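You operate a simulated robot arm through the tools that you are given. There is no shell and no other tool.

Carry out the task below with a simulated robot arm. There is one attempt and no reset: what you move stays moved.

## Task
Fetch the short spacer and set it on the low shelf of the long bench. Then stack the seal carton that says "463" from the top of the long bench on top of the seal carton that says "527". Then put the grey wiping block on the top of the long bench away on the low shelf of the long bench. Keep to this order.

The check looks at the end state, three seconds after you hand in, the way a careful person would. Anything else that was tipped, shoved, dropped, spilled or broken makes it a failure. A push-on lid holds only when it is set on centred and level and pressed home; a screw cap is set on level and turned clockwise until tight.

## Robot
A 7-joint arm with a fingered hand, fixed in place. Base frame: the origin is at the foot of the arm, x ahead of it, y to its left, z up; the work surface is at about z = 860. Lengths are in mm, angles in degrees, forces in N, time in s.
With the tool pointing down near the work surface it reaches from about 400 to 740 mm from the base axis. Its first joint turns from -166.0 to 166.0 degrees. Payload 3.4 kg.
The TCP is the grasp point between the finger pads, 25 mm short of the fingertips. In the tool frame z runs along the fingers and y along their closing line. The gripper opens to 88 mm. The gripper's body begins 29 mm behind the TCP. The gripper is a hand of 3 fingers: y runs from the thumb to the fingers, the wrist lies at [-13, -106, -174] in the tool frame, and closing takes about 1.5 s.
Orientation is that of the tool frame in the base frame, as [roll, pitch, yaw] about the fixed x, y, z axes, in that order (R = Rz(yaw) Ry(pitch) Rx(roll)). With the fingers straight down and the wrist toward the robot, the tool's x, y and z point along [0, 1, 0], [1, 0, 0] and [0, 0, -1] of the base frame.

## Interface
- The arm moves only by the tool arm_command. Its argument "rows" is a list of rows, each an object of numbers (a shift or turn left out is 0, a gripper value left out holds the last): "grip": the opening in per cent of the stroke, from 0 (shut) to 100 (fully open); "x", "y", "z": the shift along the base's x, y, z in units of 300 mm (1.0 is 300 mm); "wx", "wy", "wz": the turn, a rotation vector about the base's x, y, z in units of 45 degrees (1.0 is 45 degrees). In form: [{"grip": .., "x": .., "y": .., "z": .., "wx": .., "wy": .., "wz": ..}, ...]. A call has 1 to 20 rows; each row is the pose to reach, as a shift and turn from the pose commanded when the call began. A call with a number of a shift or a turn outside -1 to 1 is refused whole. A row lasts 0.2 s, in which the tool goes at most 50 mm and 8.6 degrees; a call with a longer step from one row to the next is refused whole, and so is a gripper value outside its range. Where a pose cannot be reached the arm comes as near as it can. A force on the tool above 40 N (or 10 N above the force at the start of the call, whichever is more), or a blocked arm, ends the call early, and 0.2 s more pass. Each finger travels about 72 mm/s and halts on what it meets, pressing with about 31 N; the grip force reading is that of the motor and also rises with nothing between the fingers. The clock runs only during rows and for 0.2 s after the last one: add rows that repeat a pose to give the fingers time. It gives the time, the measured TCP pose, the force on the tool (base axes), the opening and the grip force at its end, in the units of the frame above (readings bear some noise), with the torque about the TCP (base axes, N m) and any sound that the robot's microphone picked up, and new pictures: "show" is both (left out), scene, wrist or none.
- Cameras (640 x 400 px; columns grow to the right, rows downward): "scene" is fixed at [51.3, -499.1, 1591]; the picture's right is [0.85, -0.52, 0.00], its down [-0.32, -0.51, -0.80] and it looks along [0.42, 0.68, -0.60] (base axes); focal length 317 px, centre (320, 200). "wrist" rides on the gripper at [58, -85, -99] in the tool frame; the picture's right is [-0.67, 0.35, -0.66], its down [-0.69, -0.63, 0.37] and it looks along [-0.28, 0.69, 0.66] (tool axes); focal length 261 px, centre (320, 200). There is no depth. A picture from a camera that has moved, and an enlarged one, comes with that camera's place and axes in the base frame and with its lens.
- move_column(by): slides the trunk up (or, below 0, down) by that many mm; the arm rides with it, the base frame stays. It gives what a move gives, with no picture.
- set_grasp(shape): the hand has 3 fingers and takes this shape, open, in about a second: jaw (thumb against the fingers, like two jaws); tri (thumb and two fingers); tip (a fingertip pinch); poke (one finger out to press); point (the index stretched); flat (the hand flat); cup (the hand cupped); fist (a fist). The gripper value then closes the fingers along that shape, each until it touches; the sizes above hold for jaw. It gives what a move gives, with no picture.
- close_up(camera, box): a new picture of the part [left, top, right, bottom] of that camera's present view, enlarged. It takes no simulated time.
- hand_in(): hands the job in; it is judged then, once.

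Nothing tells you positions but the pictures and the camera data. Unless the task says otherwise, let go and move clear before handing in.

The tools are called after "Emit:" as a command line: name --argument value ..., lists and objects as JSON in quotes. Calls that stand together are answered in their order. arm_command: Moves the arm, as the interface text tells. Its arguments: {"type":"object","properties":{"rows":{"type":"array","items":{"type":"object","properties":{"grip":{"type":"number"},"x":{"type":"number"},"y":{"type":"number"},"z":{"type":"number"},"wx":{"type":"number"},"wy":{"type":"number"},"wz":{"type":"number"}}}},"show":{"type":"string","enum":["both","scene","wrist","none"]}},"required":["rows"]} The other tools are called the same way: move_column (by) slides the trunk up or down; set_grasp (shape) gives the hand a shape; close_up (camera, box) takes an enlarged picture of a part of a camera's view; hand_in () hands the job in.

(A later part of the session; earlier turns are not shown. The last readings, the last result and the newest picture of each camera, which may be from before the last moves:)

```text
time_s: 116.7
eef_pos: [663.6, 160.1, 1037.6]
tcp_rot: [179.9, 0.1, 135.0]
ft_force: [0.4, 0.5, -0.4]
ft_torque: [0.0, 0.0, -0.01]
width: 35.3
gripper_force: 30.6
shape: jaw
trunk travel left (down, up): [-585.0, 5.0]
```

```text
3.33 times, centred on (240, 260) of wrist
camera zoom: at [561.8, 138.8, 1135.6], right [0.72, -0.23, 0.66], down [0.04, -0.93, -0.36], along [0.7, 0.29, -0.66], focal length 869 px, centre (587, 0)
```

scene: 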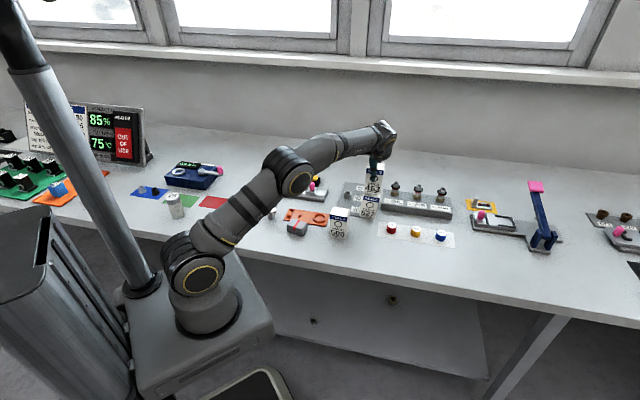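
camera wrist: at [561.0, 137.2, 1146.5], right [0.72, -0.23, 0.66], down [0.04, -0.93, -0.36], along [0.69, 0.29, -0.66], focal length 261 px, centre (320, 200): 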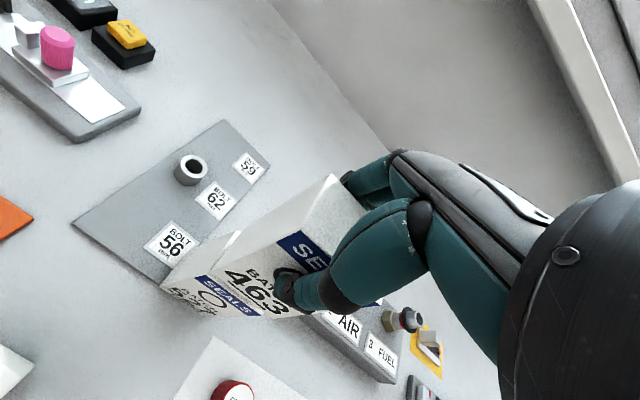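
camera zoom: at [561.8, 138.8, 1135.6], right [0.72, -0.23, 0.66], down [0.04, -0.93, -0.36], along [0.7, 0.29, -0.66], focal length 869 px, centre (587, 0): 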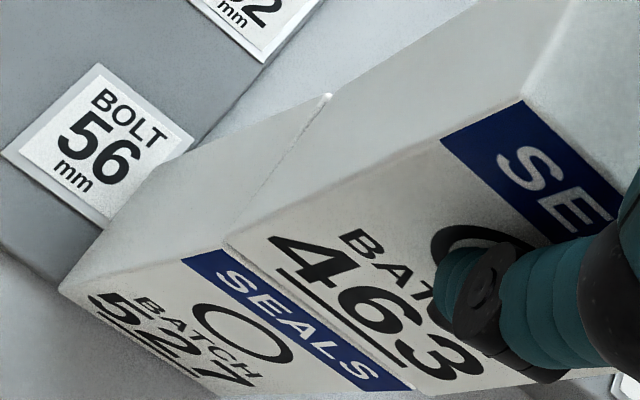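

Very close to contact. I'll take a tighter look from both cameras to check the lateral alignment and heading before setting it down.

Emit:
close_up --camera "scene" --box '[358, 182, 390, 202]'

Emit:
close_up --camera "wrist" --box '[210, 225, 290, 325]'

```text
16.00 times, centred on (374, 192) of scene
camera zoom: at [51.3, -499.1, 1591.0], right [0.85, -0.52, 0.0], down [-0.32, -0.51, -0.8], along [0.42, 0.68, -0.6], focal length 5066 px, centre (-544, 328)
```

zoom: 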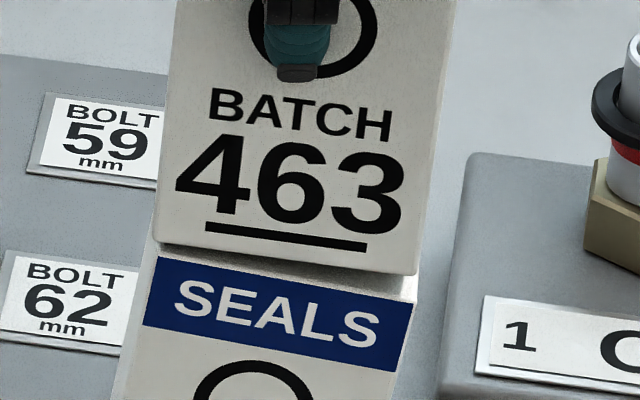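

```text
4.00 times, centred on (250, 275) of wrist
camera zoom: at [561.8, 138.8, 1135.6], right [0.72, -0.23, 0.66], down [0.04, -0.93, -0.36], along [0.7, 0.29, -0.66], focal length 1043 px, centre (600, -100)
```

zoom: 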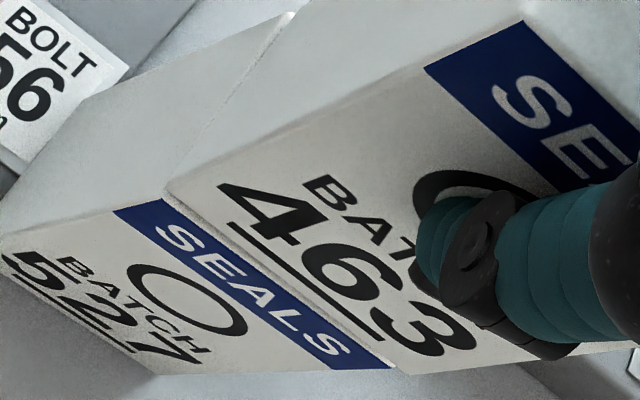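

Alignment is within ~2 mm and parallel. I'll shift 2 mm toward the back and lower the last millimetres gently.

Emit:
arm_command --rows '[{"x": 0.006, "y": 0.003}, {"x": 0.006, "y": 0.003, "z": -0.005}, {"x": 0.006, "y": 0.003, "z": -0.01}, {"x": 0.006, "y": 0.003, "z": -0.014}, {"x": 0.006, "y": 0.003, "z": -0.014}]' --show "none"

```text
time_s: 117.9
eef_pos: [664.1, 159.5, 1034.8]
tcp_rot: [180.0, 0.2, 135.0]
ft_force: [-0.9, -0.9, -0.5]
ft_torque: [0.02, -0.01, 0.0]
width: 35.2
gripper_force: 30.7
shape: jaw
trunk travel left (down, up): [-585.0, 5.0]
```

Emit:
arm_command --rows '[{"z": -0.004}, {"z": -0.008}, {"z": -0.01}, {"z": -0.01}]' --show "none"

```text
time_s: 118.9
eef_pos: [664.7, 158.7, 1032.7]
tcp_rot: [179.8, 0.3, 134.9]
ft_force: [1.6, -1.6, 10.4]
ft_torque: [0.02, -0.01, 0.0]
width: 35.1
gripper_force: 30.8
shape: jaw
trunk travel left (down, up): [-585.0, 5.0]
```

Contact: 10 N upward with no torque. Checking the stack visually before release.

Emit:
close_up --camera "scene" --box '[350, 165, 398, 225]'

Emit:
close_up --camera "wrist" --box '[180, 190, 320, 330]'

```text
6.67 times, centred on (374, 195) of scene
camera zoom: at [51.3, -499.1, 1591.0], right [0.85, -0.52, 0.0], down [-0.32, -0.51, -0.8], along [0.42, 0.68, -0.6], focal length 2111 px, centre (-40, 233)
```

zoom: 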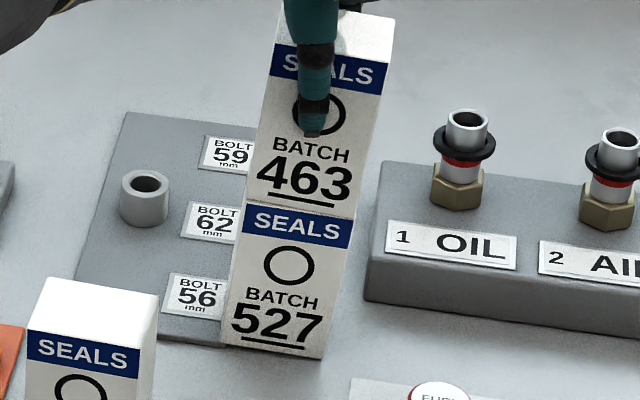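

```text
2.86 times, centred on (250, 260) of wrist
camera zoom: at [562.8, 139.1, 1130.6], right [0.72, -0.23, 0.66], down [0.04, -0.93, -0.36], along [0.7, 0.29, -0.66], focal length 745 px, centre (520, 29)
```

zoom: 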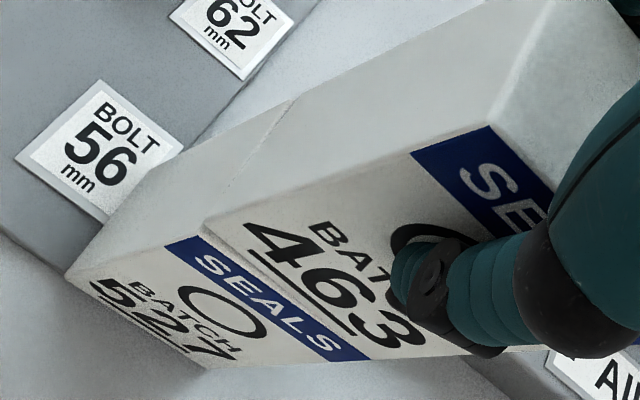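

The stack is flush and square. Opening the fingers gradually.

Emit:
arm_command --rows '[{"grip": 44}, {"grip": 48}, {"grip": 54}, {"grip": 62}, {"grip": 72}, {"grip": 76}, {"grip": 76}]' --show "both"

Emit:
close_up --camera "scene" --box '[350, 165, 398, 225]'

Emit:
close_up --camera "wrist" --box '[180, 160, 380, 360]'

```text
time_s: 120.5
eef_pos: [666.0, 160.0, 1032.3]
tcp_rot: [179.9, 0.2, 135.0]
ft_force: [0.2, 0.4, 0.5]
ft_torque: [0.01, -0.02, 0.0]
width: 66.5
gripper_force: 0.1
shape: jaw
trunk travel left (down, up): [-585.0, 5.0]
camera wrist: at [563.4, 139.6, 1129.4], right [0.72, -0.23, 0.66], down [0.04, -0.93, -0.36], along [0.7, 0.29, -0.66], focal length 261 px, centre (320, 200)
```

scene: 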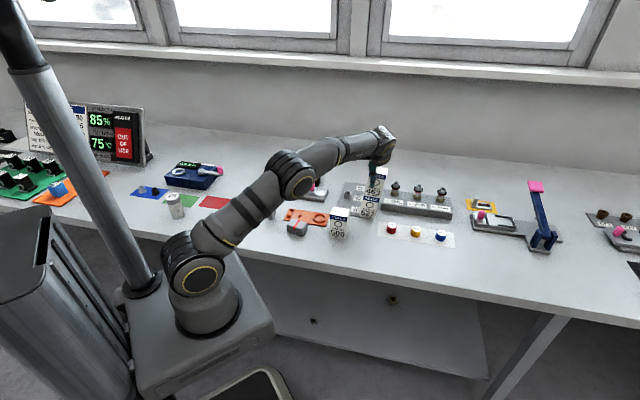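
wrist: 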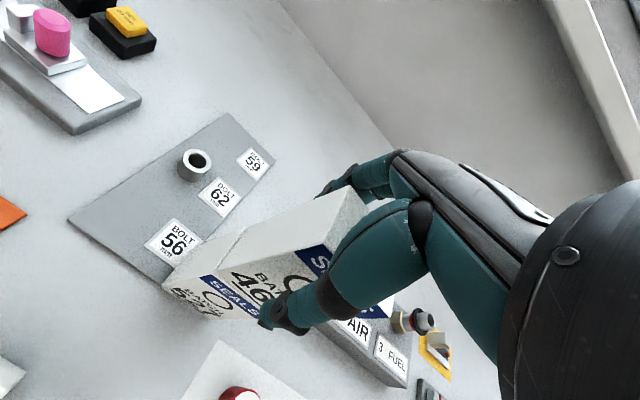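

```text
6.67 times, centred on (374, 195) of scene
camera zoom: at [51.3, -499.1, 1591.0], right [0.85, -0.52, 0.0], down [-0.32, -0.51, -0.8], along [0.42, 0.68, -0.6], focal length 2111 px, centre (-40, 233)
```

zoom: 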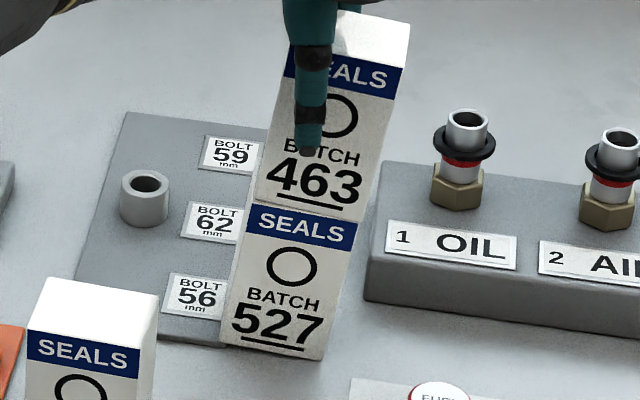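

```text
2.00 times, centred on (280, 260) of wrist
camera zoom: at [563.4, 139.6, 1129.4], right [0.72, -0.23, 0.66], down [0.04, -0.93, -0.36], along [0.7, 0.29, -0.66], focal length 521 px, centre (400, 80)
```

zoom: 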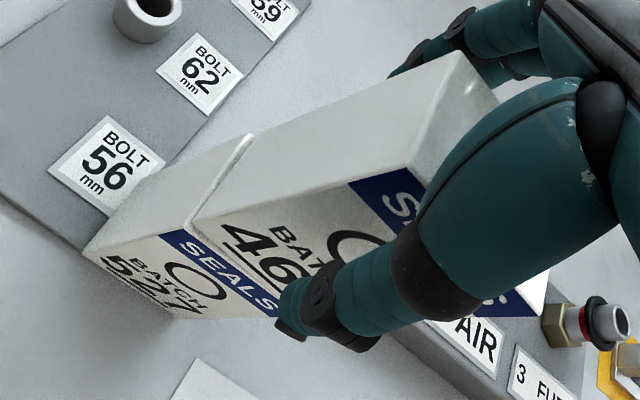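

After opening, the upper carton seems to have shifted slightly to the right. I'll wait a moment and look again before moving.

Emit:
arm_command --rows '[{"z": 0.0}, {"z": 0.0}, {"z": 0.0}]' --show "none"

Emit:
close_up --camera "scene" --box '[350, 165, 398, 225]'

Emit:
close_up --camera "wrist" --box '[180, 200, 320, 340]'

```text
time_s: 121.3
eef_pos: [664.0, 159.1, 1032.1]
tcp_rot: [179.9, 0.3, 134.9]
ft_force: [1.0, -0.7, 0.5]
ft_torque: [-0.01, 0.03, 0.04]
width: 66.5
gripper_force: 0.1
shape: jaw
trunk travel left (down, up): [-585.0, 5.0]
```

```text
6.67 times, centred on (374, 195) of scene
camera zoom: at [51.3, -499.1, 1591.0], right [0.85, -0.52, 0.0], down [-0.32, -0.51, -0.8], along [0.42, 0.68, -0.6], focal length 2111 px, centre (-40, 233)
```

zoom: 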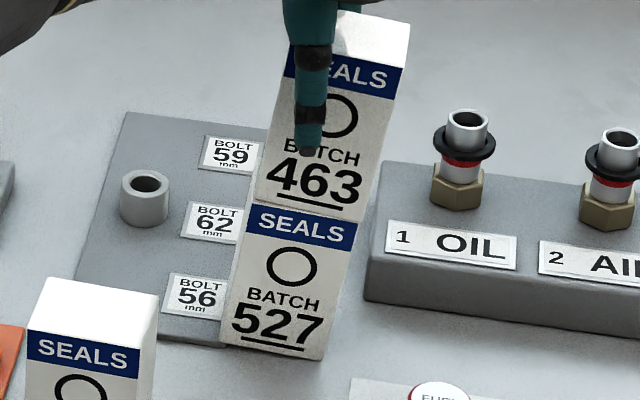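

```text
2.86 times, centred on (250, 270) of wrist
camera zoom: at [563.4, 139.6, 1129.4], right [0.72, -0.23, 0.66], down [0.04, -0.93, -0.36], along [0.7, 0.29, -0.66], focal length 745 px, centre (520, 0)
```

zoom: 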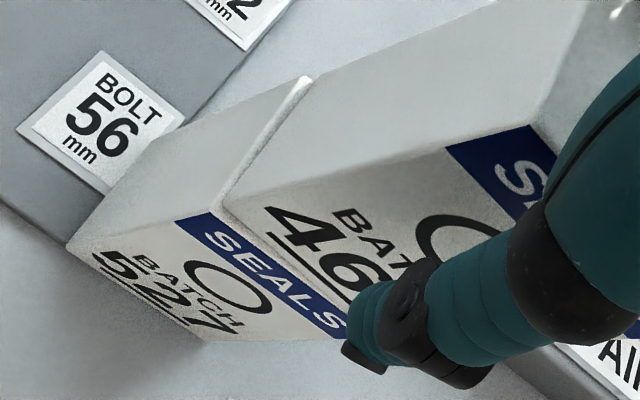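

The stack is steady. Looking back at the very first pictures, carton 527 already leaned slightly with one edge on the rack plate, and 463 now lies flat on its top. I'll withdraw straight up, slowly.

Emit:
arm_command --rows '[{"z": 0.02}, {"z": 0.04}, {"z": 0.07}, {"z": 0.1}, {"z": 0.13}, {"z": 0.16}, {"z": 0.19}]' --show "both"

Emit:
close_up --camera "scene" --box '[340, 140, 404, 220]'

Emit:
close_up --camera "wrist" --box '[130, 180, 330, 340]'

```text
time_s: 122.9
eef_pos: [664.1, 159.1, 1086.6]
tcp_rot: [180.0, 0.3, 135.0]
ft_force: [0.1, -0.3, 0.6]
ft_torque: [-0.02, 0.02, 0.0]
width: 66.6
gripper_force: 0.2
shape: jaw
trunk travel left (down, up): [-585.0, 5.0]
camera wrist: at [563.1, 139.4, 1185.0], right [0.72, -0.23, 0.66], down [0.04, -0.93, -0.36], along [0.69, 0.29, -0.66], focal length 261 px, centre (320, 200)
```

scene: 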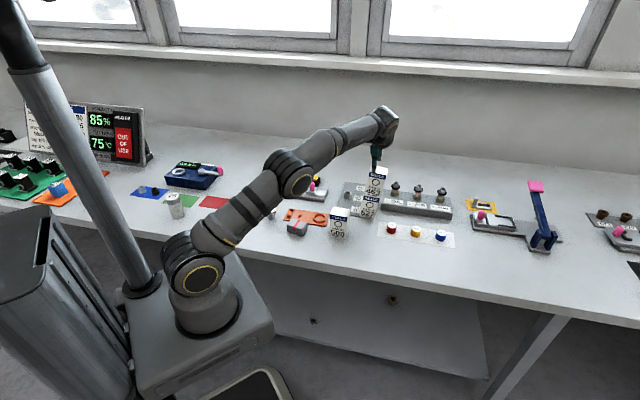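
wrist: 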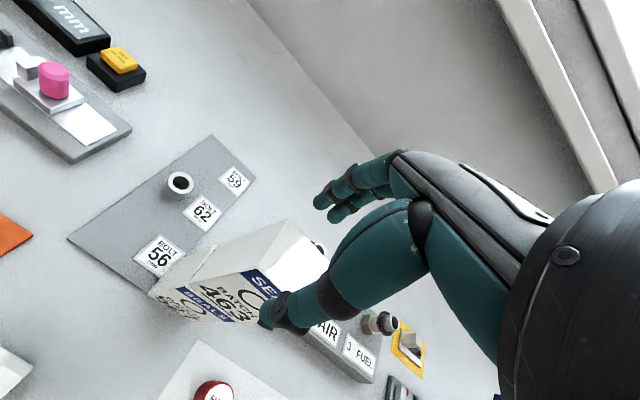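

```text
5.00 times, centred on (372, 180) of scene
camera zoom: at [51.3, -499.1, 1591.0], right [0.85, -0.52, 0.0], down [-0.32, -0.51, -0.8], along [0.42, 0.68, -0.6], focal length 1583 px, centre (60, 300)
```

zoom: 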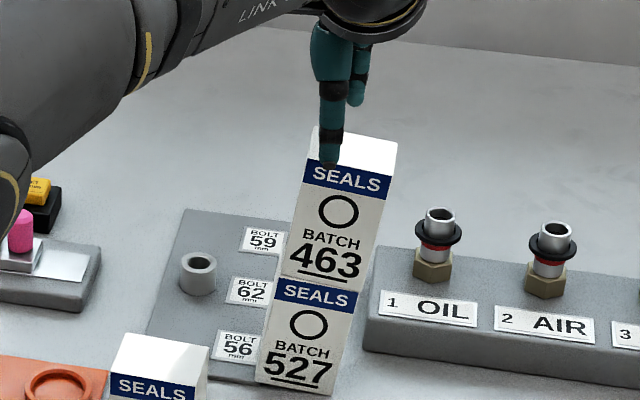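

```text
2.50 times, centred on (230, 260) of wrist
camera zoom: at [563.1, 139.4, 1185.0], right [0.72, -0.23, 0.66], down [0.04, -0.93, -0.36], along [0.69, 0.29, -0.66], focal length 652 px, centre (545, 50)
```

zoom: 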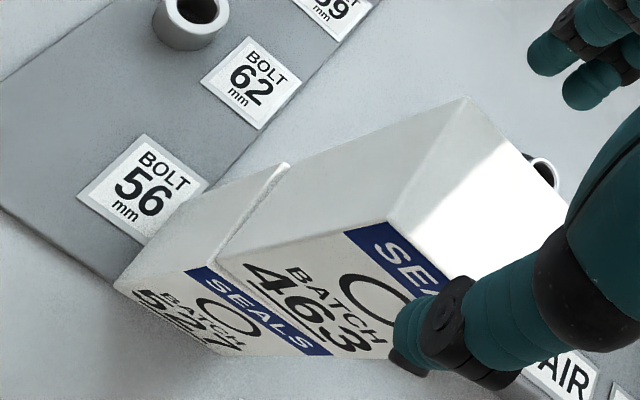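

The stack stands free and steady. Retreating up and back toward the robot.

Emit:
arm_command --rows '[{"x": -0.01, "y": -0.01, "z": 0.03}, {"x": -0.03, "y": -0.03, "z": 0.07}, {"x": -0.07, "y": -0.06, "z": 0.11}, {"x": -0.14, "y": -0.1, "z": 0.13}, {"x": -0.24, "y": -0.12, "z": 0.16}, {"x": -0.36, "y": -0.13, "z": 0.2}, {"x": -0.48, "y": -0.13, "z": 0.25}, {"x": -0.6, "y": -0.13, "z": 0.3}]' --show "both"

Emit:
close_up --camera "scene" --box '[340, 140, 404, 220]'

```text
time_s: 124.7
eef_pos: [480.7, 118.6, 1177.0]
tcp_rot: [179.8, 0.3, 135.0]
ft_force: [-0.1, 0.6, -1.1]
ft_torque: [0.0, 0.01, 0.03]
width: 66.7
gripper_force: 0.0
shape: jaw
trunk travel left (down, up): [-585.0, 5.0]
camera wrist: at [379.5, 99.6, 1274.9], right [0.72, -0.23, 0.66], down [0.04, -0.93, -0.36], along [0.7, 0.29, -0.66], focal length 261 px, centre (320, 200)
```

scene: 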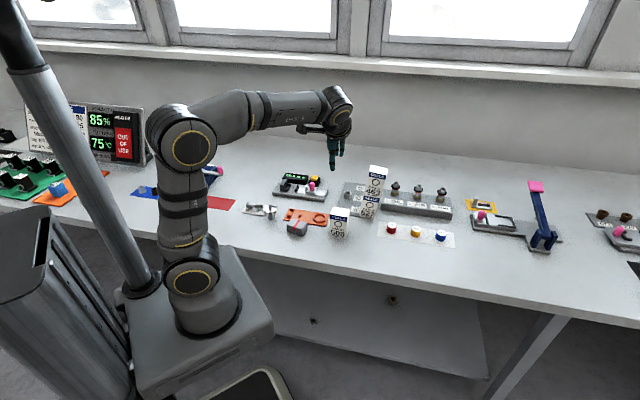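
wrist: 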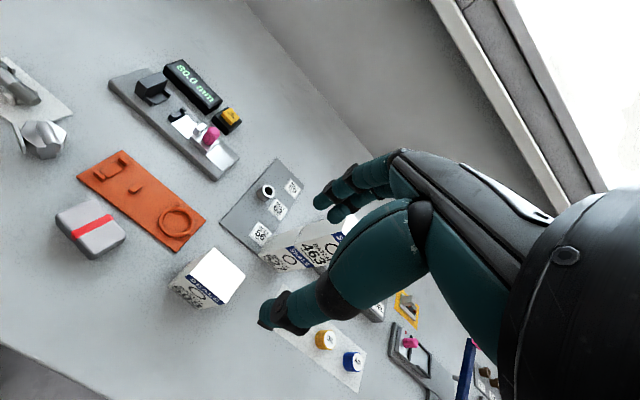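

```text
5.00 times, centred on (372, 180) of scene
camera zoom: at [51.3, -499.1, 1591.0], right [0.85, -0.52, 0.0], down [-0.32, -0.51, -0.8], along [0.42, 0.68, -0.6], focal length 1583 px, centre (60, 300)
```

zoom: 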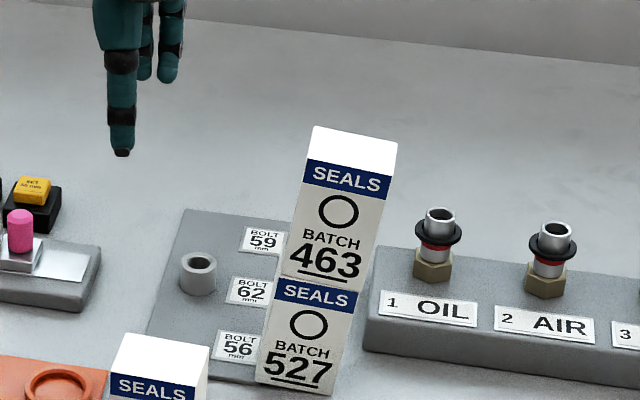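

The stack is free-standing and steady. Next is the grey block: I'll bring the trunk back down 60 mm and hover near the block to measure it.

Emit:
move_column --by -60

Emit:
arm_command --rows '[{"x": -0.08, "y": 0.04, "z": -0.02}, {"x": -0.16, "y": 0.08, "z": -0.05}, {"x": -0.24, "y": 0.12, "z": -0.08}, {"x": -0.32, "y": 0.17, "z": -0.11}, {"x": -0.37, "y": 0.2, "z": -0.14}, {"x": -0.37, "y": 0.2, "z": -0.14}]' --show "both"

Emit:
close_up --camera "wrist" --box '[140, 190, 300, 330]'

```text
time_s: 125.7
eef_pos: [482.8, 119.7, 1115.1]
tcp_rot: [180.0, 0.2, 135.0]
ft_force: [-0.1, -0.4, -0.4]
ft_torque: [0.05, 0.0, 0.0]
width: 66.5
gripper_force: 0.3
shape: jaw
trunk travel left (down, up): [-525.0, 65.0]
```

```text
time_s: 127.1
eef_pos: [373.3, 179.7, 1076.7]
tcp_rot: [179.8, 0.2, 135.1]
ft_force: [0.0, -0.6, -0.4]
ft_torque: [0.03, 0.0, 0.0]
width: 66.3
gripper_force: 0.0
shape: jaw
trunk travel left (down, up): [-525.0, 65.0]
camera wrist: at [271.1, 159.4, 1174.6], right [0.72, -0.23, 0.66], down [0.04, -0.93, -0.36], along [0.7, 0.29, -0.66], focal length 261 px, centre (320, 200)
```

scene: 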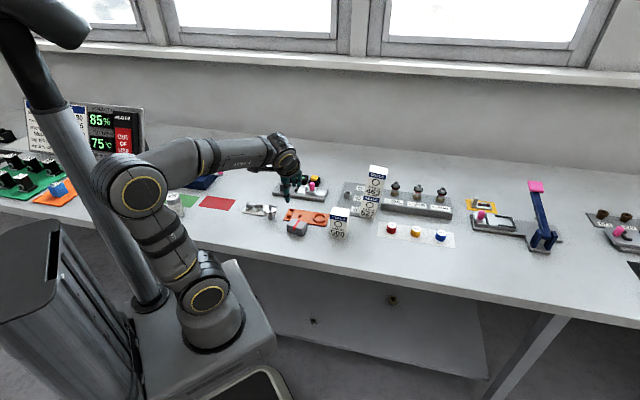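
wrist: 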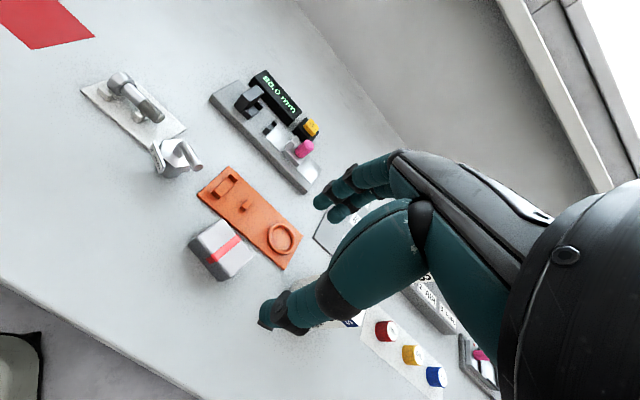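

```text
2.86 times, centred on (220, 260) of wrist
camera zoom: at [271.1, 159.4, 1174.6], right [0.72, -0.23, 0.66], down [0.04, -0.93, -0.36], along [0.7, 0.29, -0.66], focal length 745 px, centre (606, 29)
```

zoom: 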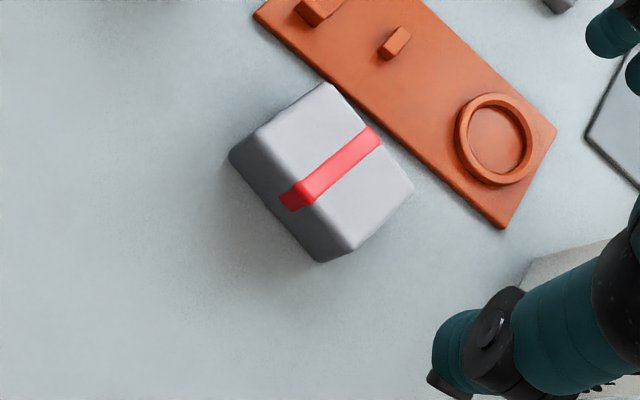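

The block's top is centred at (402, 220), heading −56°, so the closing direction is yaw ≈124. The orange tray's edge is ~15 mm behind it, so I'll use a narrow opening and keep the fingertips just above tray height.

Emit:
arm_command --rows '[{"x": 0.04, "y": 0.06, "wz": -0.12, "grip": 60}, {"x": 0.096, "y": 0.134, "z": -0.06, "wz": -0.253}, {"x": 0.096, "y": 0.134, "z": -0.18, "wz": -0.253}, {"x": 0.096, "y": 0.134, "z": -0.3, "wz": -0.253}, {"x": 0.096, "y": 0.134, "z": -0.43, "wz": -0.253}, {"x": 0.096, "y": 0.134, "z": -0.43, "wz": -0.253}]' --show "both"

Emit:
close_up --camera "wrist" --box '[180, 180, 340, 340]'

Emit:
close_up --camera "scene" --box '[255, 180, 345, 250]'

```text
time_s: 128.5
eef_pos: [397.9, 220.4, 945.8]
tcp_rot: [179.8, 0.2, 123.6]
ft_force: [-0.4, -0.1, -0.5]
ft_torque: [-0.01, -0.04, 0.0]
width: 53.5
gripper_force: 0.0
shape: jaw
trunk travel left (down, up): [-525.0, 65.0]
camera wrist: at [294.6, 220.4, 1043.4], right [0.66, -0.36, 0.66], down [-0.14, -0.92, -0.36], along [0.74, 0.14, -0.66], focal length 261 px, centre (320, 200)
```

scene: 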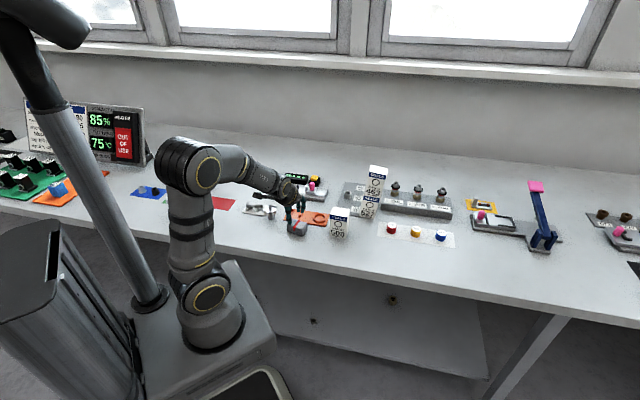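
wrist: 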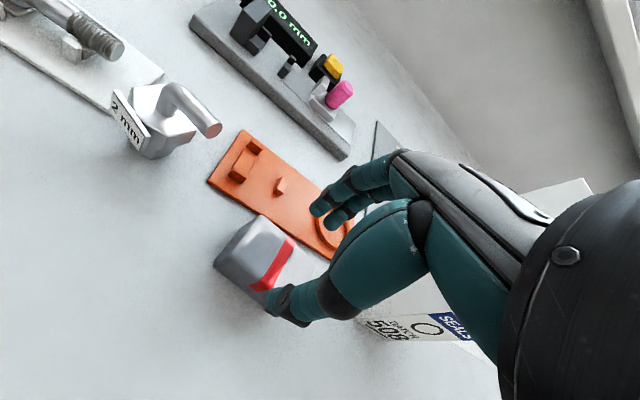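

```text
2.50 times, centred on (260, 260) of wrist
camera zoom: at [294.6, 220.4, 1043.4], right [0.66, -0.36, 0.66], down [-0.14, -0.92, -0.36], along [0.74, 0.14, -0.66], focal length 652 px, centre (470, 50)
```

zoom: 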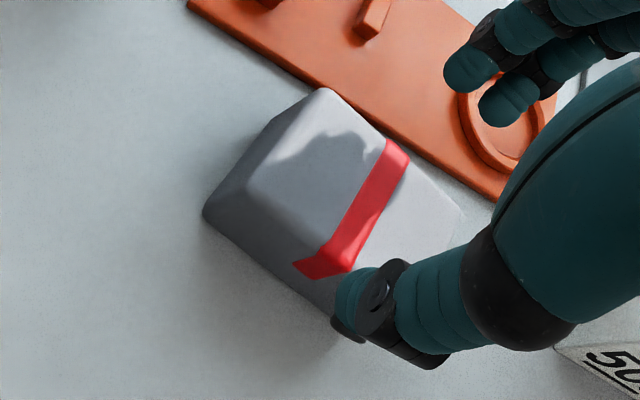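

```text
5.71 times, centred on (300, 215) of scene
camera zoom: at [51.3, -499.1, 1591.0], right [0.85, -0.52, 0.0], down [-0.32, -0.51, -0.8], along [0.42, 0.68, -0.6], focal length 1809 px, centre (434, 114)
```

zoom: 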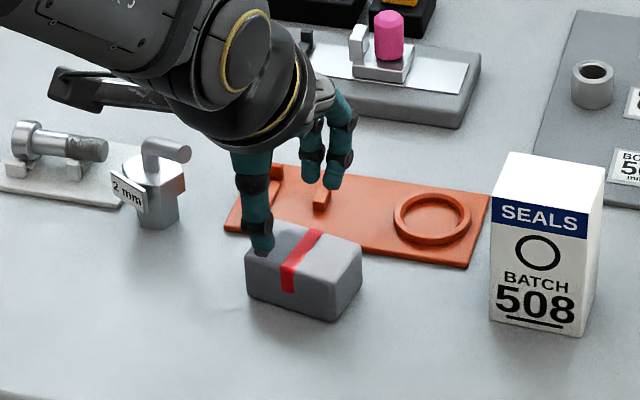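

The block is ~5 mm further in x than the grasp centre; I'll correct and descend.

Emit:
arm_command --rows '[{"x": 0.016, "y": -0.002, "z": -0.03}, {"x": 0.016, "y": -0.002, "z": -0.07}, {"x": 0.016, "y": -0.002, "z": -0.11}, {"x": 0.016, "y": -0.002, "z": -0.15}, {"x": 0.016, "y": -0.002, "z": -0.165}, {"x": 0.016, "y": -0.002, "z": -0.165}]' --show "both"

Emit:
close_up --camera "wrist" --box '[200, 160, 360, 320]'

Emit:
close_up --camera "scene" --box '[255, 180, 345, 250]'

```text
time_s: 129.9
eef_pos: [403.5, 218.2, 895.8]
tcp_rot: [179.9, 0.2, 123.6]
ft_force: [-0.6, -0.1, 0.4]
ft_torque: [0.0, -0.01, -0.01]
width: 53.2
gripper_force: 0.0
shape: jaw
trunk travel left (down, up): [-525.0, 65.0]
camera wrist: at [299.9, 218.6, 993.8], right [0.66, -0.36, 0.66], down [-0.14, -0.92, -0.36], along [0.74, 0.14, -0.66], focal length 261 px, centre (320, 200)
```

scene: 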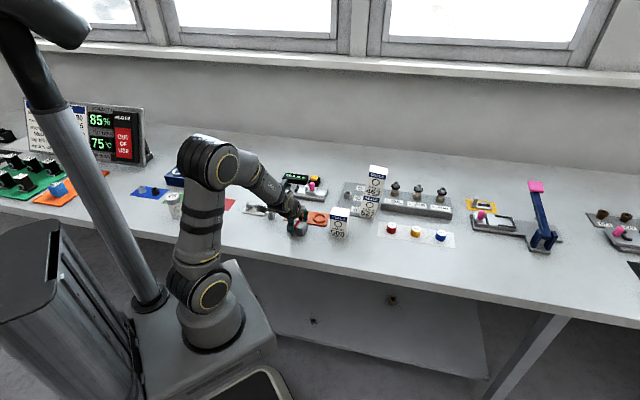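
wrist: 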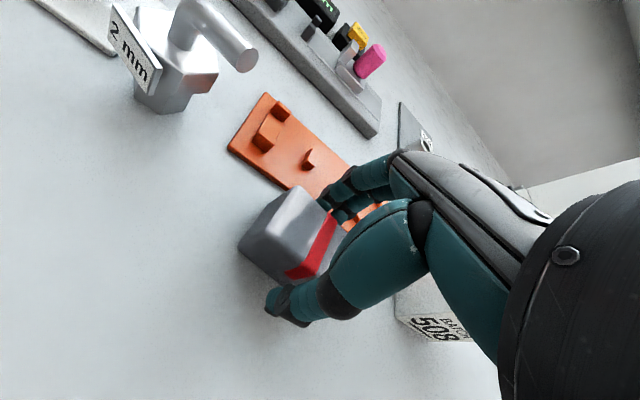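

```text
2.50 times, centred on (280, 240) of wrist
camera zoom: at [299.9, 218.6, 993.8], right [0.66, -0.36, 0.66], down [-0.14, -0.92, -0.36], along [0.74, 0.14, -0.66], focal length 652 px, centre (420, 100)
```

zoom: 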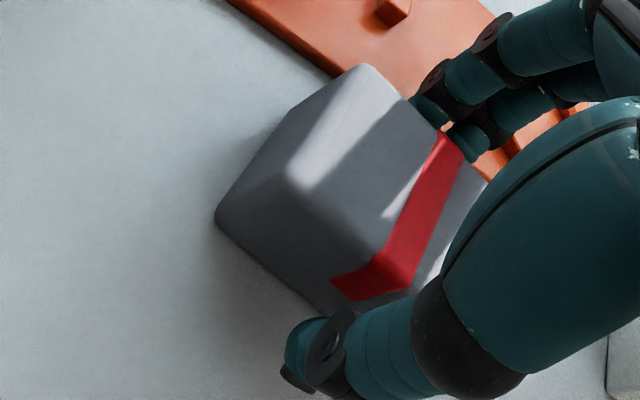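

```text
5.71 times, centred on (300, 215) of scene
camera zoom: at [51.3, -499.1, 1591.0], right [0.85, -0.52, 0.0], down [-0.32, -0.51, -0.8], along [0.42, 0.68, -0.6], focal length 1809 px, centre (434, 114)
```

zoom: 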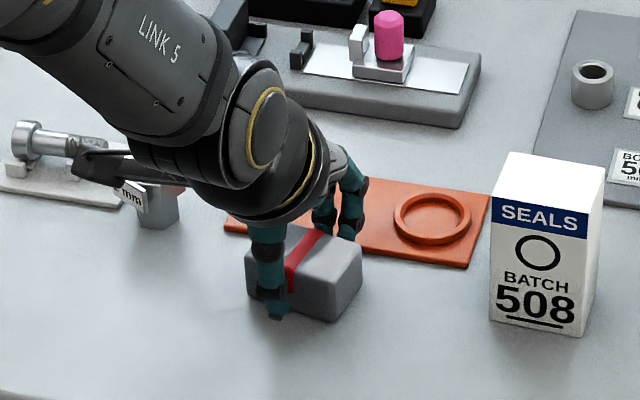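

Good straddle. Lowering 2 mm and closing on the block.

Emit:
arm_command --rows '[{"z": -0.007}, {"z": -0.007, "grip": 50}, {"z": -0.007, "grip": 40}, {"z": -0.007, "grip": 30}, {"z": -0.007, "grip": 20}, {"z": -0.007, "grip": 20}, {"z": -0.007, "grip": 20}, {"z": -0.007, "grip": 20}]' --show "both"

Emit:
close_up --camera "wrist" --box '[200, 160, 360, 320]'

Emit:
close_up --camera "scene" --box '[255, 180, 345, 250]'

```text
time_s: 131.7
eef_pos: [404.1, 218.2, 893.7]
tcp_rot: [179.9, 0.2, 123.7]
ft_force: [0.1, -0.8, -0.3]
ft_torque: [0.0, 0.04, 0.0]
width: 34.1
gripper_force: 30.9
shape: jaw
trunk travel left (down, up): [-525.0, 65.0]
camera wrist: at [300.8, 219.6, 991.2], right [0.66, -0.36, 0.66], down [-0.14, -0.92, -0.36], along [0.74, 0.14, -0.66], focal length 261 px, centre (320, 200)
```

scene: 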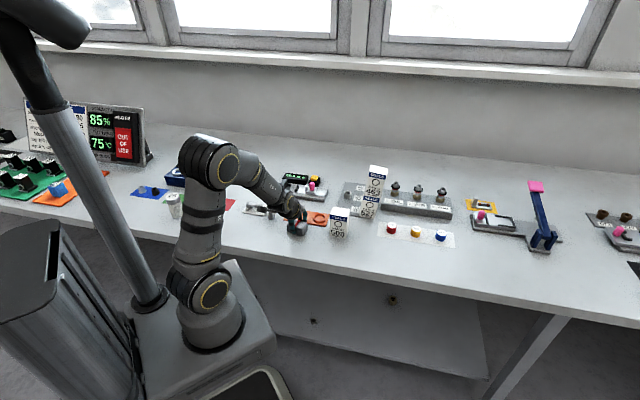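
wrist: 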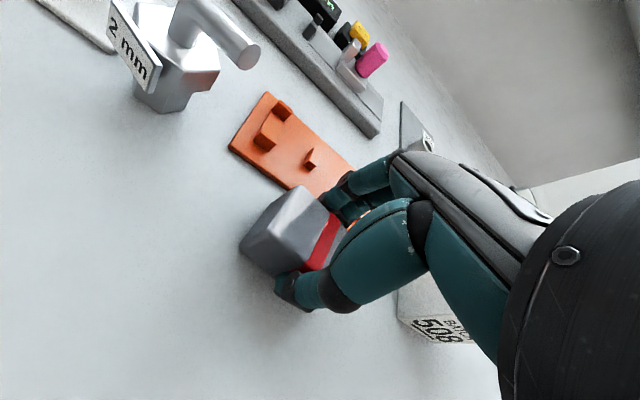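

```text
2.50 times, centred on (280, 240) of wrist
camera zoom: at [300.8, 219.6, 991.2], right [0.66, -0.36, 0.66], down [-0.14, -0.92, -0.36], along [0.74, 0.14, -0.66], focal length 652 px, centre (420, 100)
```

zoom: 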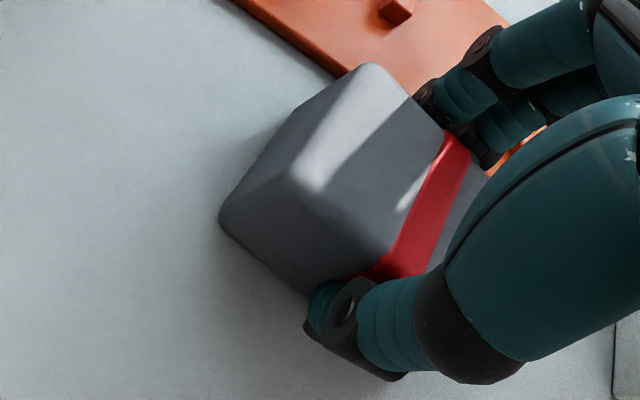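

```text
5.71 times, centred on (300, 215) of scene
camera zoom: at [51.3, -499.1, 1591.0], right [0.85, -0.52, 0.0], down [-0.32, -0.51, -0.8], along [0.42, 0.68, -0.6], focal length 1809 px, centre (434, 114)
```

zoom: 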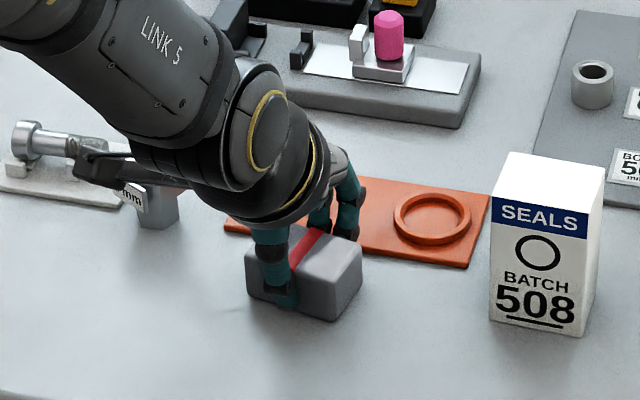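

Gripped at 31 N. Lifting slowly to verify.

Emit:
arm_command --rows '[{"z": 0.01}, {"z": 0.03}, {"z": 0.07}, {"z": 0.13}, {"z": 0.2}, {"z": 0.25}]' --show "both"

Emit:
close_up --camera "scene" --box '[255, 170, 345, 240]'

```text
time_s: 133.1
eef_pos: [404.8, 219.7, 969.6]
tcp_rot: [180.0, 0.2, 123.6]
ft_force: [-0.5, -0.5, -1.4]
ft_torque: [0.0, -0.01, -0.01]
width: 34.2
gripper_force: 31.3
shape: jaw
trunk travel left (down, up): [-525.0, 65.0]
camera wrist: at [301.9, 219.7, 1067.3], right [0.66, -0.36, 0.66], down [-0.14, -0.92, -0.36], along [0.74, 0.15, -0.66], focal length 261 px, centre (320, 200)
```

scene: 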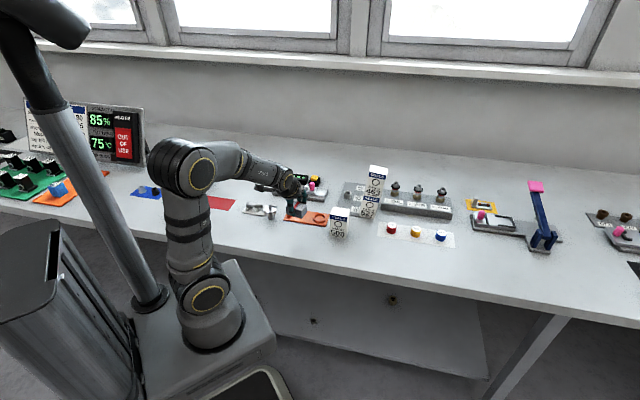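
wrist: 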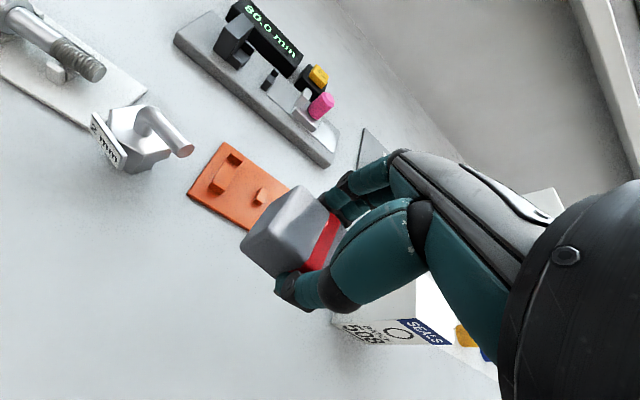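

```text
5.71 times, centred on (300, 205) of scene
camera zoom: at [51.3, -499.1, 1591.0], right [0.85, -0.52, 0.0], down [-0.32, -0.51, -0.8], along [0.42, 0.68, -0.6], focal length 1809 px, centre (434, 171)
```

zoom: 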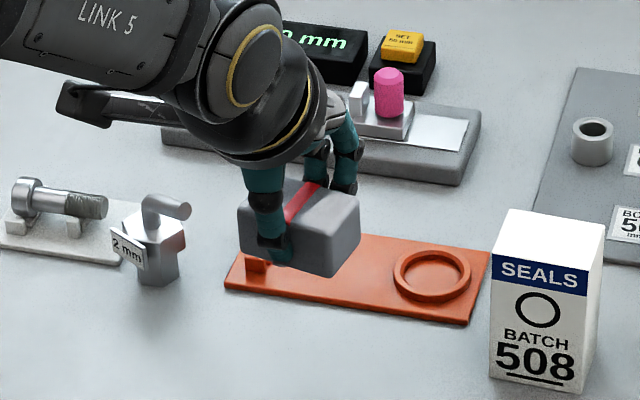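

Block held firmly. Raising it, then returning to the gap pose in front of the bench.

Emit:
arm_command --rows '[{"z": 0.14}, {"z": 0.28}, {"z": 0.42}, {"z": 0.56}, {"z": 0.65, "wz": -0.12}, {"x": -0.02, "y": -0.02, "z": 0.7, "wz": -0.25}, {"x": -0.04, "y": -0.04, "z": 0.75, "wz": -0.38}, {"x": -0.06, "y": -0.06, "z": 0.77, "wz": -0.5}, {"x": -0.06, "y": -0.06, "z": 0.77, "wz": -0.63}, {"x": -0.06, "y": -0.06, "z": 0.77, "wz": -0.75}]' --show "none"

```text
time_s: 135.3
eef_pos: [387.1, 201.6, 1199.2]
tcp_rot: [179.9, 0.2, 89.8]
ft_force: [1.0, 0.2, -1.0]
ft_torque: [0.02, -0.04, -0.06]
width: 33.7
gripper_force: 30.9
shape: jaw
trunk travel left (down, up): [-525.0, 65.0]
```

Emit:
arm_command --rows '[{"x": -0.0, "y": -0.11, "wz": -0.14}, {"x": -0.0, "y": -0.22, "wz": -0.29}, {"x": -0.02, "y": -0.34, "wz": -0.43}, {"x": -0.05, "y": -0.46, "wz": -0.57}, {"x": -0.1, "y": -0.59, "wz": -0.72}, {"x": -0.15, "y": -0.72, "wz": -0.86}, {"x": -0.21, "y": -0.83, "wz": -1.0}, {"x": -0.23, "y": -0.84, "wz": -1.0}]' --show "both"

```text
time_s: 137.1
eef_pos: [317.9, -52.5, 1201.6]
tcp_rot: [-180.0, 0.2, 44.8]
ft_force: [-0.1, -0.3, 0.1]
ft_torque: [0.01, -0.01, 0.01]
width: 33.9
gripper_force: 31.4
shape: jaw
trunk travel left (down, up): [-525.0, 65.0]
camera wrist: at [299.1, 48.0, 1299.7], right [-0.23, -0.72, 0.66], down [-0.93, -0.04, -0.36], along [0.29, -0.7, -0.66], focal length 261 px, centre (320, 200)
```

scene: 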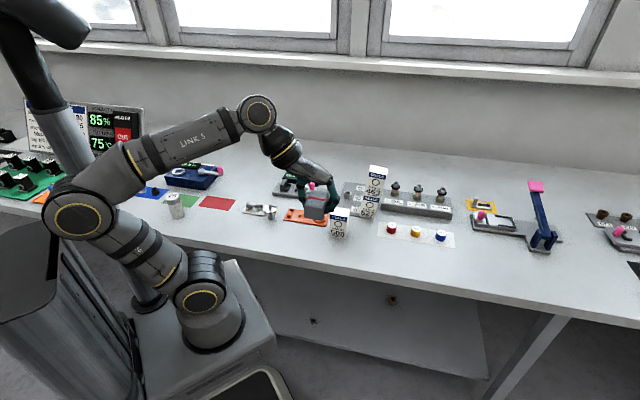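
wrist: 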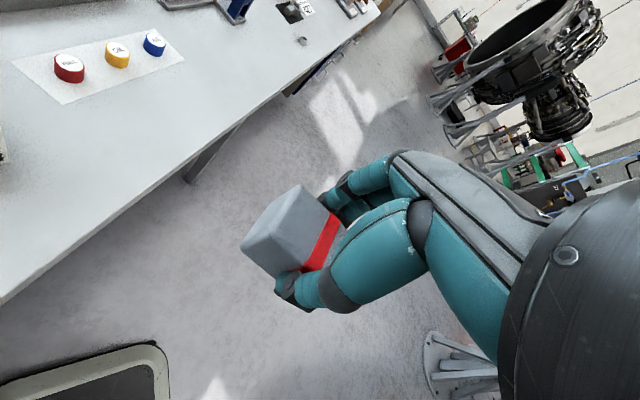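

Same safe pose as before; lowering the trunk.

Emit:
move_column --by -300

Emit:
move_column --by -225

Emit:
arm_command --rows '[{"z": -0.15}, {"z": -0.3}, {"z": -0.45}, {"x": 0.02, "z": -0.57}]' --show "both"

```text
time_s: 140.1
eef_pos: [319.1, -52.8, 901.6]
tcp_rot: [179.8, 0.3, 44.8]
ft_force: [-0.5, -0.4, -0.5]
ft_torque: [0.0, 0.01, 0.03]
width: 33.8
gripper_force: 31.3
shape: jaw
trunk travel left (down, up): [-225.0, 365.0]
```

```text
time_s: 142.4
eef_pos: [319.9, -52.6, 674.8]
tcp_rot: [-179.9, 0.4, 44.8]
ft_force: [1.0, 0.5, -0.4]
ft_torque: [0.02, -0.01, -0.01]
width: 33.9
gripper_force: 31.0
shape: jaw
trunk travel left (down, up): [0.0, 590.0]
```

```text
time_s: 143.4
eef_pos: [325.7, -54.6, 508.1]
tcp_rot: [179.9, 0.2, 44.5]
ft_force: [0.9, 0.5, -0.8]
ft_torque: [0.05, 0.0, -0.03]
width: 34.0
gripper_force: 30.9
shape: jaw
trunk travel left (down, up): [0.0, 590.0]
camera wrist: at [307.2, 46.5, 606.0], right [-0.23, -0.72, 0.66], down [-0.93, -0.03, -0.37], along [0.28, -0.7, -0.66], focal length 261 px, centre (320, 200)
```

scene: 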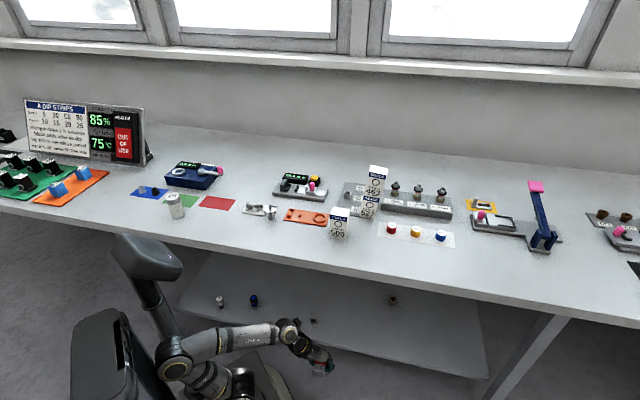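
wrist: 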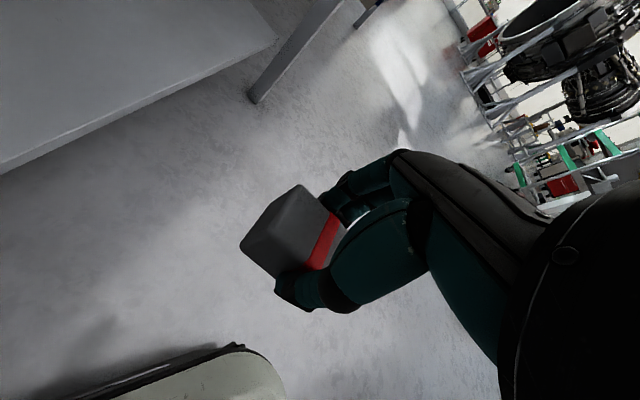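

Moving in under the bench toward a free shelf spot near (395, 325), well away from the spacer.

Emit:
arm_command --rows '[{"x": 0.03, "y": 0.05, "wz": 0.17}, {"x": 0.06, "y": 0.1, "wz": 0.34}, {"x": 0.09, "y": 0.15, "wz": 0.51}, {"x": 0.12, "y": 0.2, "wz": 0.68}, {"x": 0.15, "y": 0.25, "wz": 0.84}, {"x": 0.19, "y": 0.31, "wz": 1.0}]' --show "none"

```text
time_s: 144.8
eef_pos: [381.1, 40.5, 504.1]
tcp_rot: [179.9, 0.2, 89.9]
ft_force: [-0.1, 0.4, -1.3]
ft_torque: [0.0, 0.02, 0.0]
width: 34.0
gripper_force: 31.1
shape: jaw
trunk travel left (down, up): [0.0, 590.0]
```

Emit:
arm_command --rows '[{"x": 0.04, "y": 0.13, "wz": 0.12}, {"x": 0.08, "y": 0.27, "wz": 0.24}, {"x": 0.1, "y": 0.41, "wz": 0.36}, {"x": 0.1, "y": 0.55, "wz": 0.48}, {"x": 0.08, "y": 0.69, "wz": 0.6}, {"x": 0.06, "y": 0.83, "wz": 0.72}, {"x": 0.05, "y": 0.96, "wz": 0.84}, {"x": 0.05, "y": 0.96, "wz": 0.84}]' --show "both"

```text
time_s: 146.7
eef_pos: [395.7, 327.8, 506.0]
tcp_rot: [179.9, 0.1, 127.7]
ft_force: [-0.6, 1.1, -0.8]
ft_torque: [0.0, -0.02, -0.03]
width: 33.5
gripper_force: 31.0
shape: jaw
trunk travel left (down, up): [0.0, 590.0]
camera wrist: at [292.3, 322.0, 603.9], right [0.68, -0.32, 0.66], down [-0.08, -0.93, -0.36], along [0.73, 0.2, -0.66], focal length 261 px, centre (320, 200)
```

scene: 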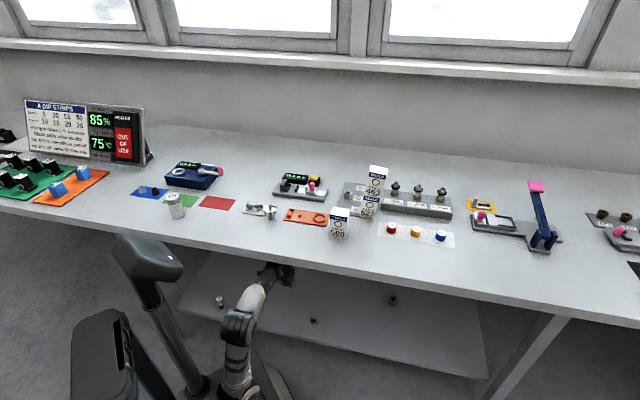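
wrist: 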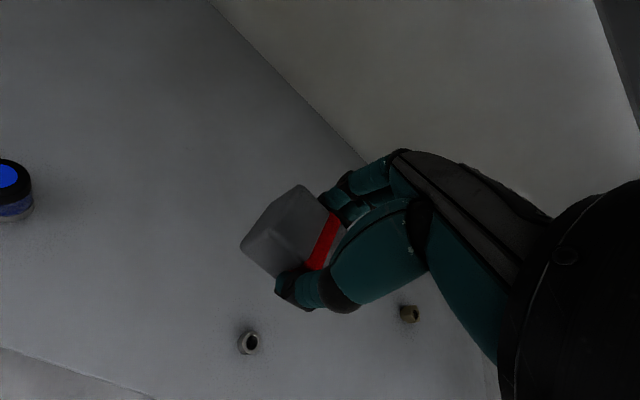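

The target spot is clear: spacer to the right, blue-lidded jar far to the left. Descending.

Emit:
arm_command --rows '[{"z": -0.15}, {"z": -0.3}, {"z": -0.45}, {"z": -0.6}, {"z": -0.7}, {"z": -0.76}, {"z": -0.79}, {"z": -0.79}]' --show "both"

```text
time_s: 148.4
eef_pos: [397.1, 330.5, 267.5]
tcp_rot: [179.9, 0.2, 127.6]
ft_force: [0.0, 0.2, -0.2]
ft_torque: [-0.01, 0.01, 0.01]
width: 33.7
gripper_force: 31.2
shape: jaw
trunk travel left (down, up): [0.0, 590.0]
camera wrist: at [293.1, 323.1, 367.0], right [0.68, -0.32, 0.66], down [-0.08, -0.93, -0.36], along [0.73, 0.2, -0.66], focal length 261 px, centre (320, 200)
```

scene: 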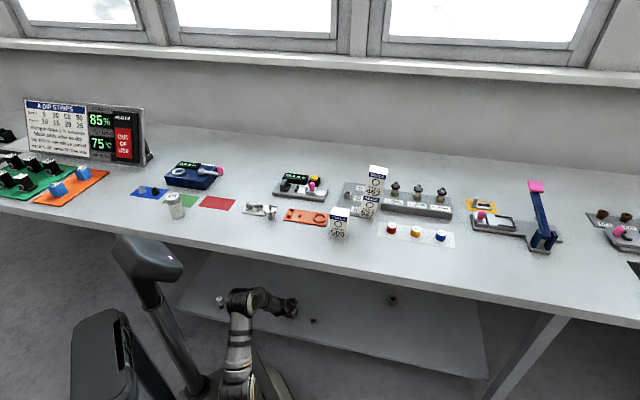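
wrist: 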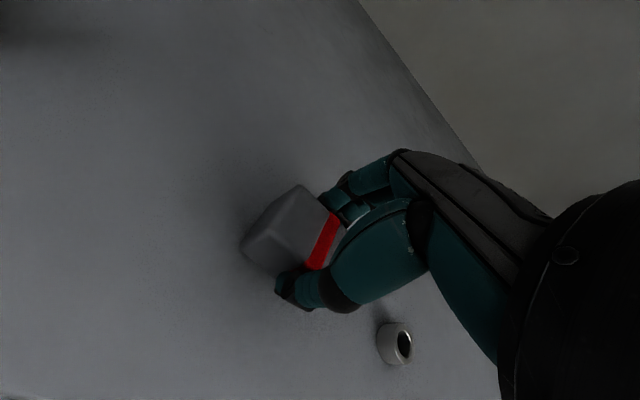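

Now inching down to contact.

Emit:
arm_command --rows '[{"z": -0.008}, {"z": -0.016}, {"z": -0.022}, {"z": -0.026}, {"z": -0.026}]' --show "none"

```text
time_s: 149.7
eef_pos: [396.6, 329.7, 260.5]
tcp_rot: [179.9, 0.2, 127.7]
ft_force: [0.2, 0.2, -1.5]
ft_torque: [0.01, -0.02, 0.01]
width: 33.4
gripper_force: 30.9
shape: jaw
trunk travel left (down, up): [0.0, 590.0]
```

Emit:
arm_command --rows '[{"z": -0.003}, {"z": -0.006}, {"z": -0.009}, {"z": -0.012}, {"z": -0.012}]' --show "none"

```text
time_s: 150.8
eef_pos: [395.4, 329.6, 257.7]
tcp_rot: [179.9, 0.1, 127.7]
ft_force: [-2.0, 2.0, 5.4]
ft_torque: [0.06, -0.03, 0.01]
width: 33.7
gripper_force: 31.3
shape: jaw
trunk travel left (down, up): [0.0, 590.0]
```

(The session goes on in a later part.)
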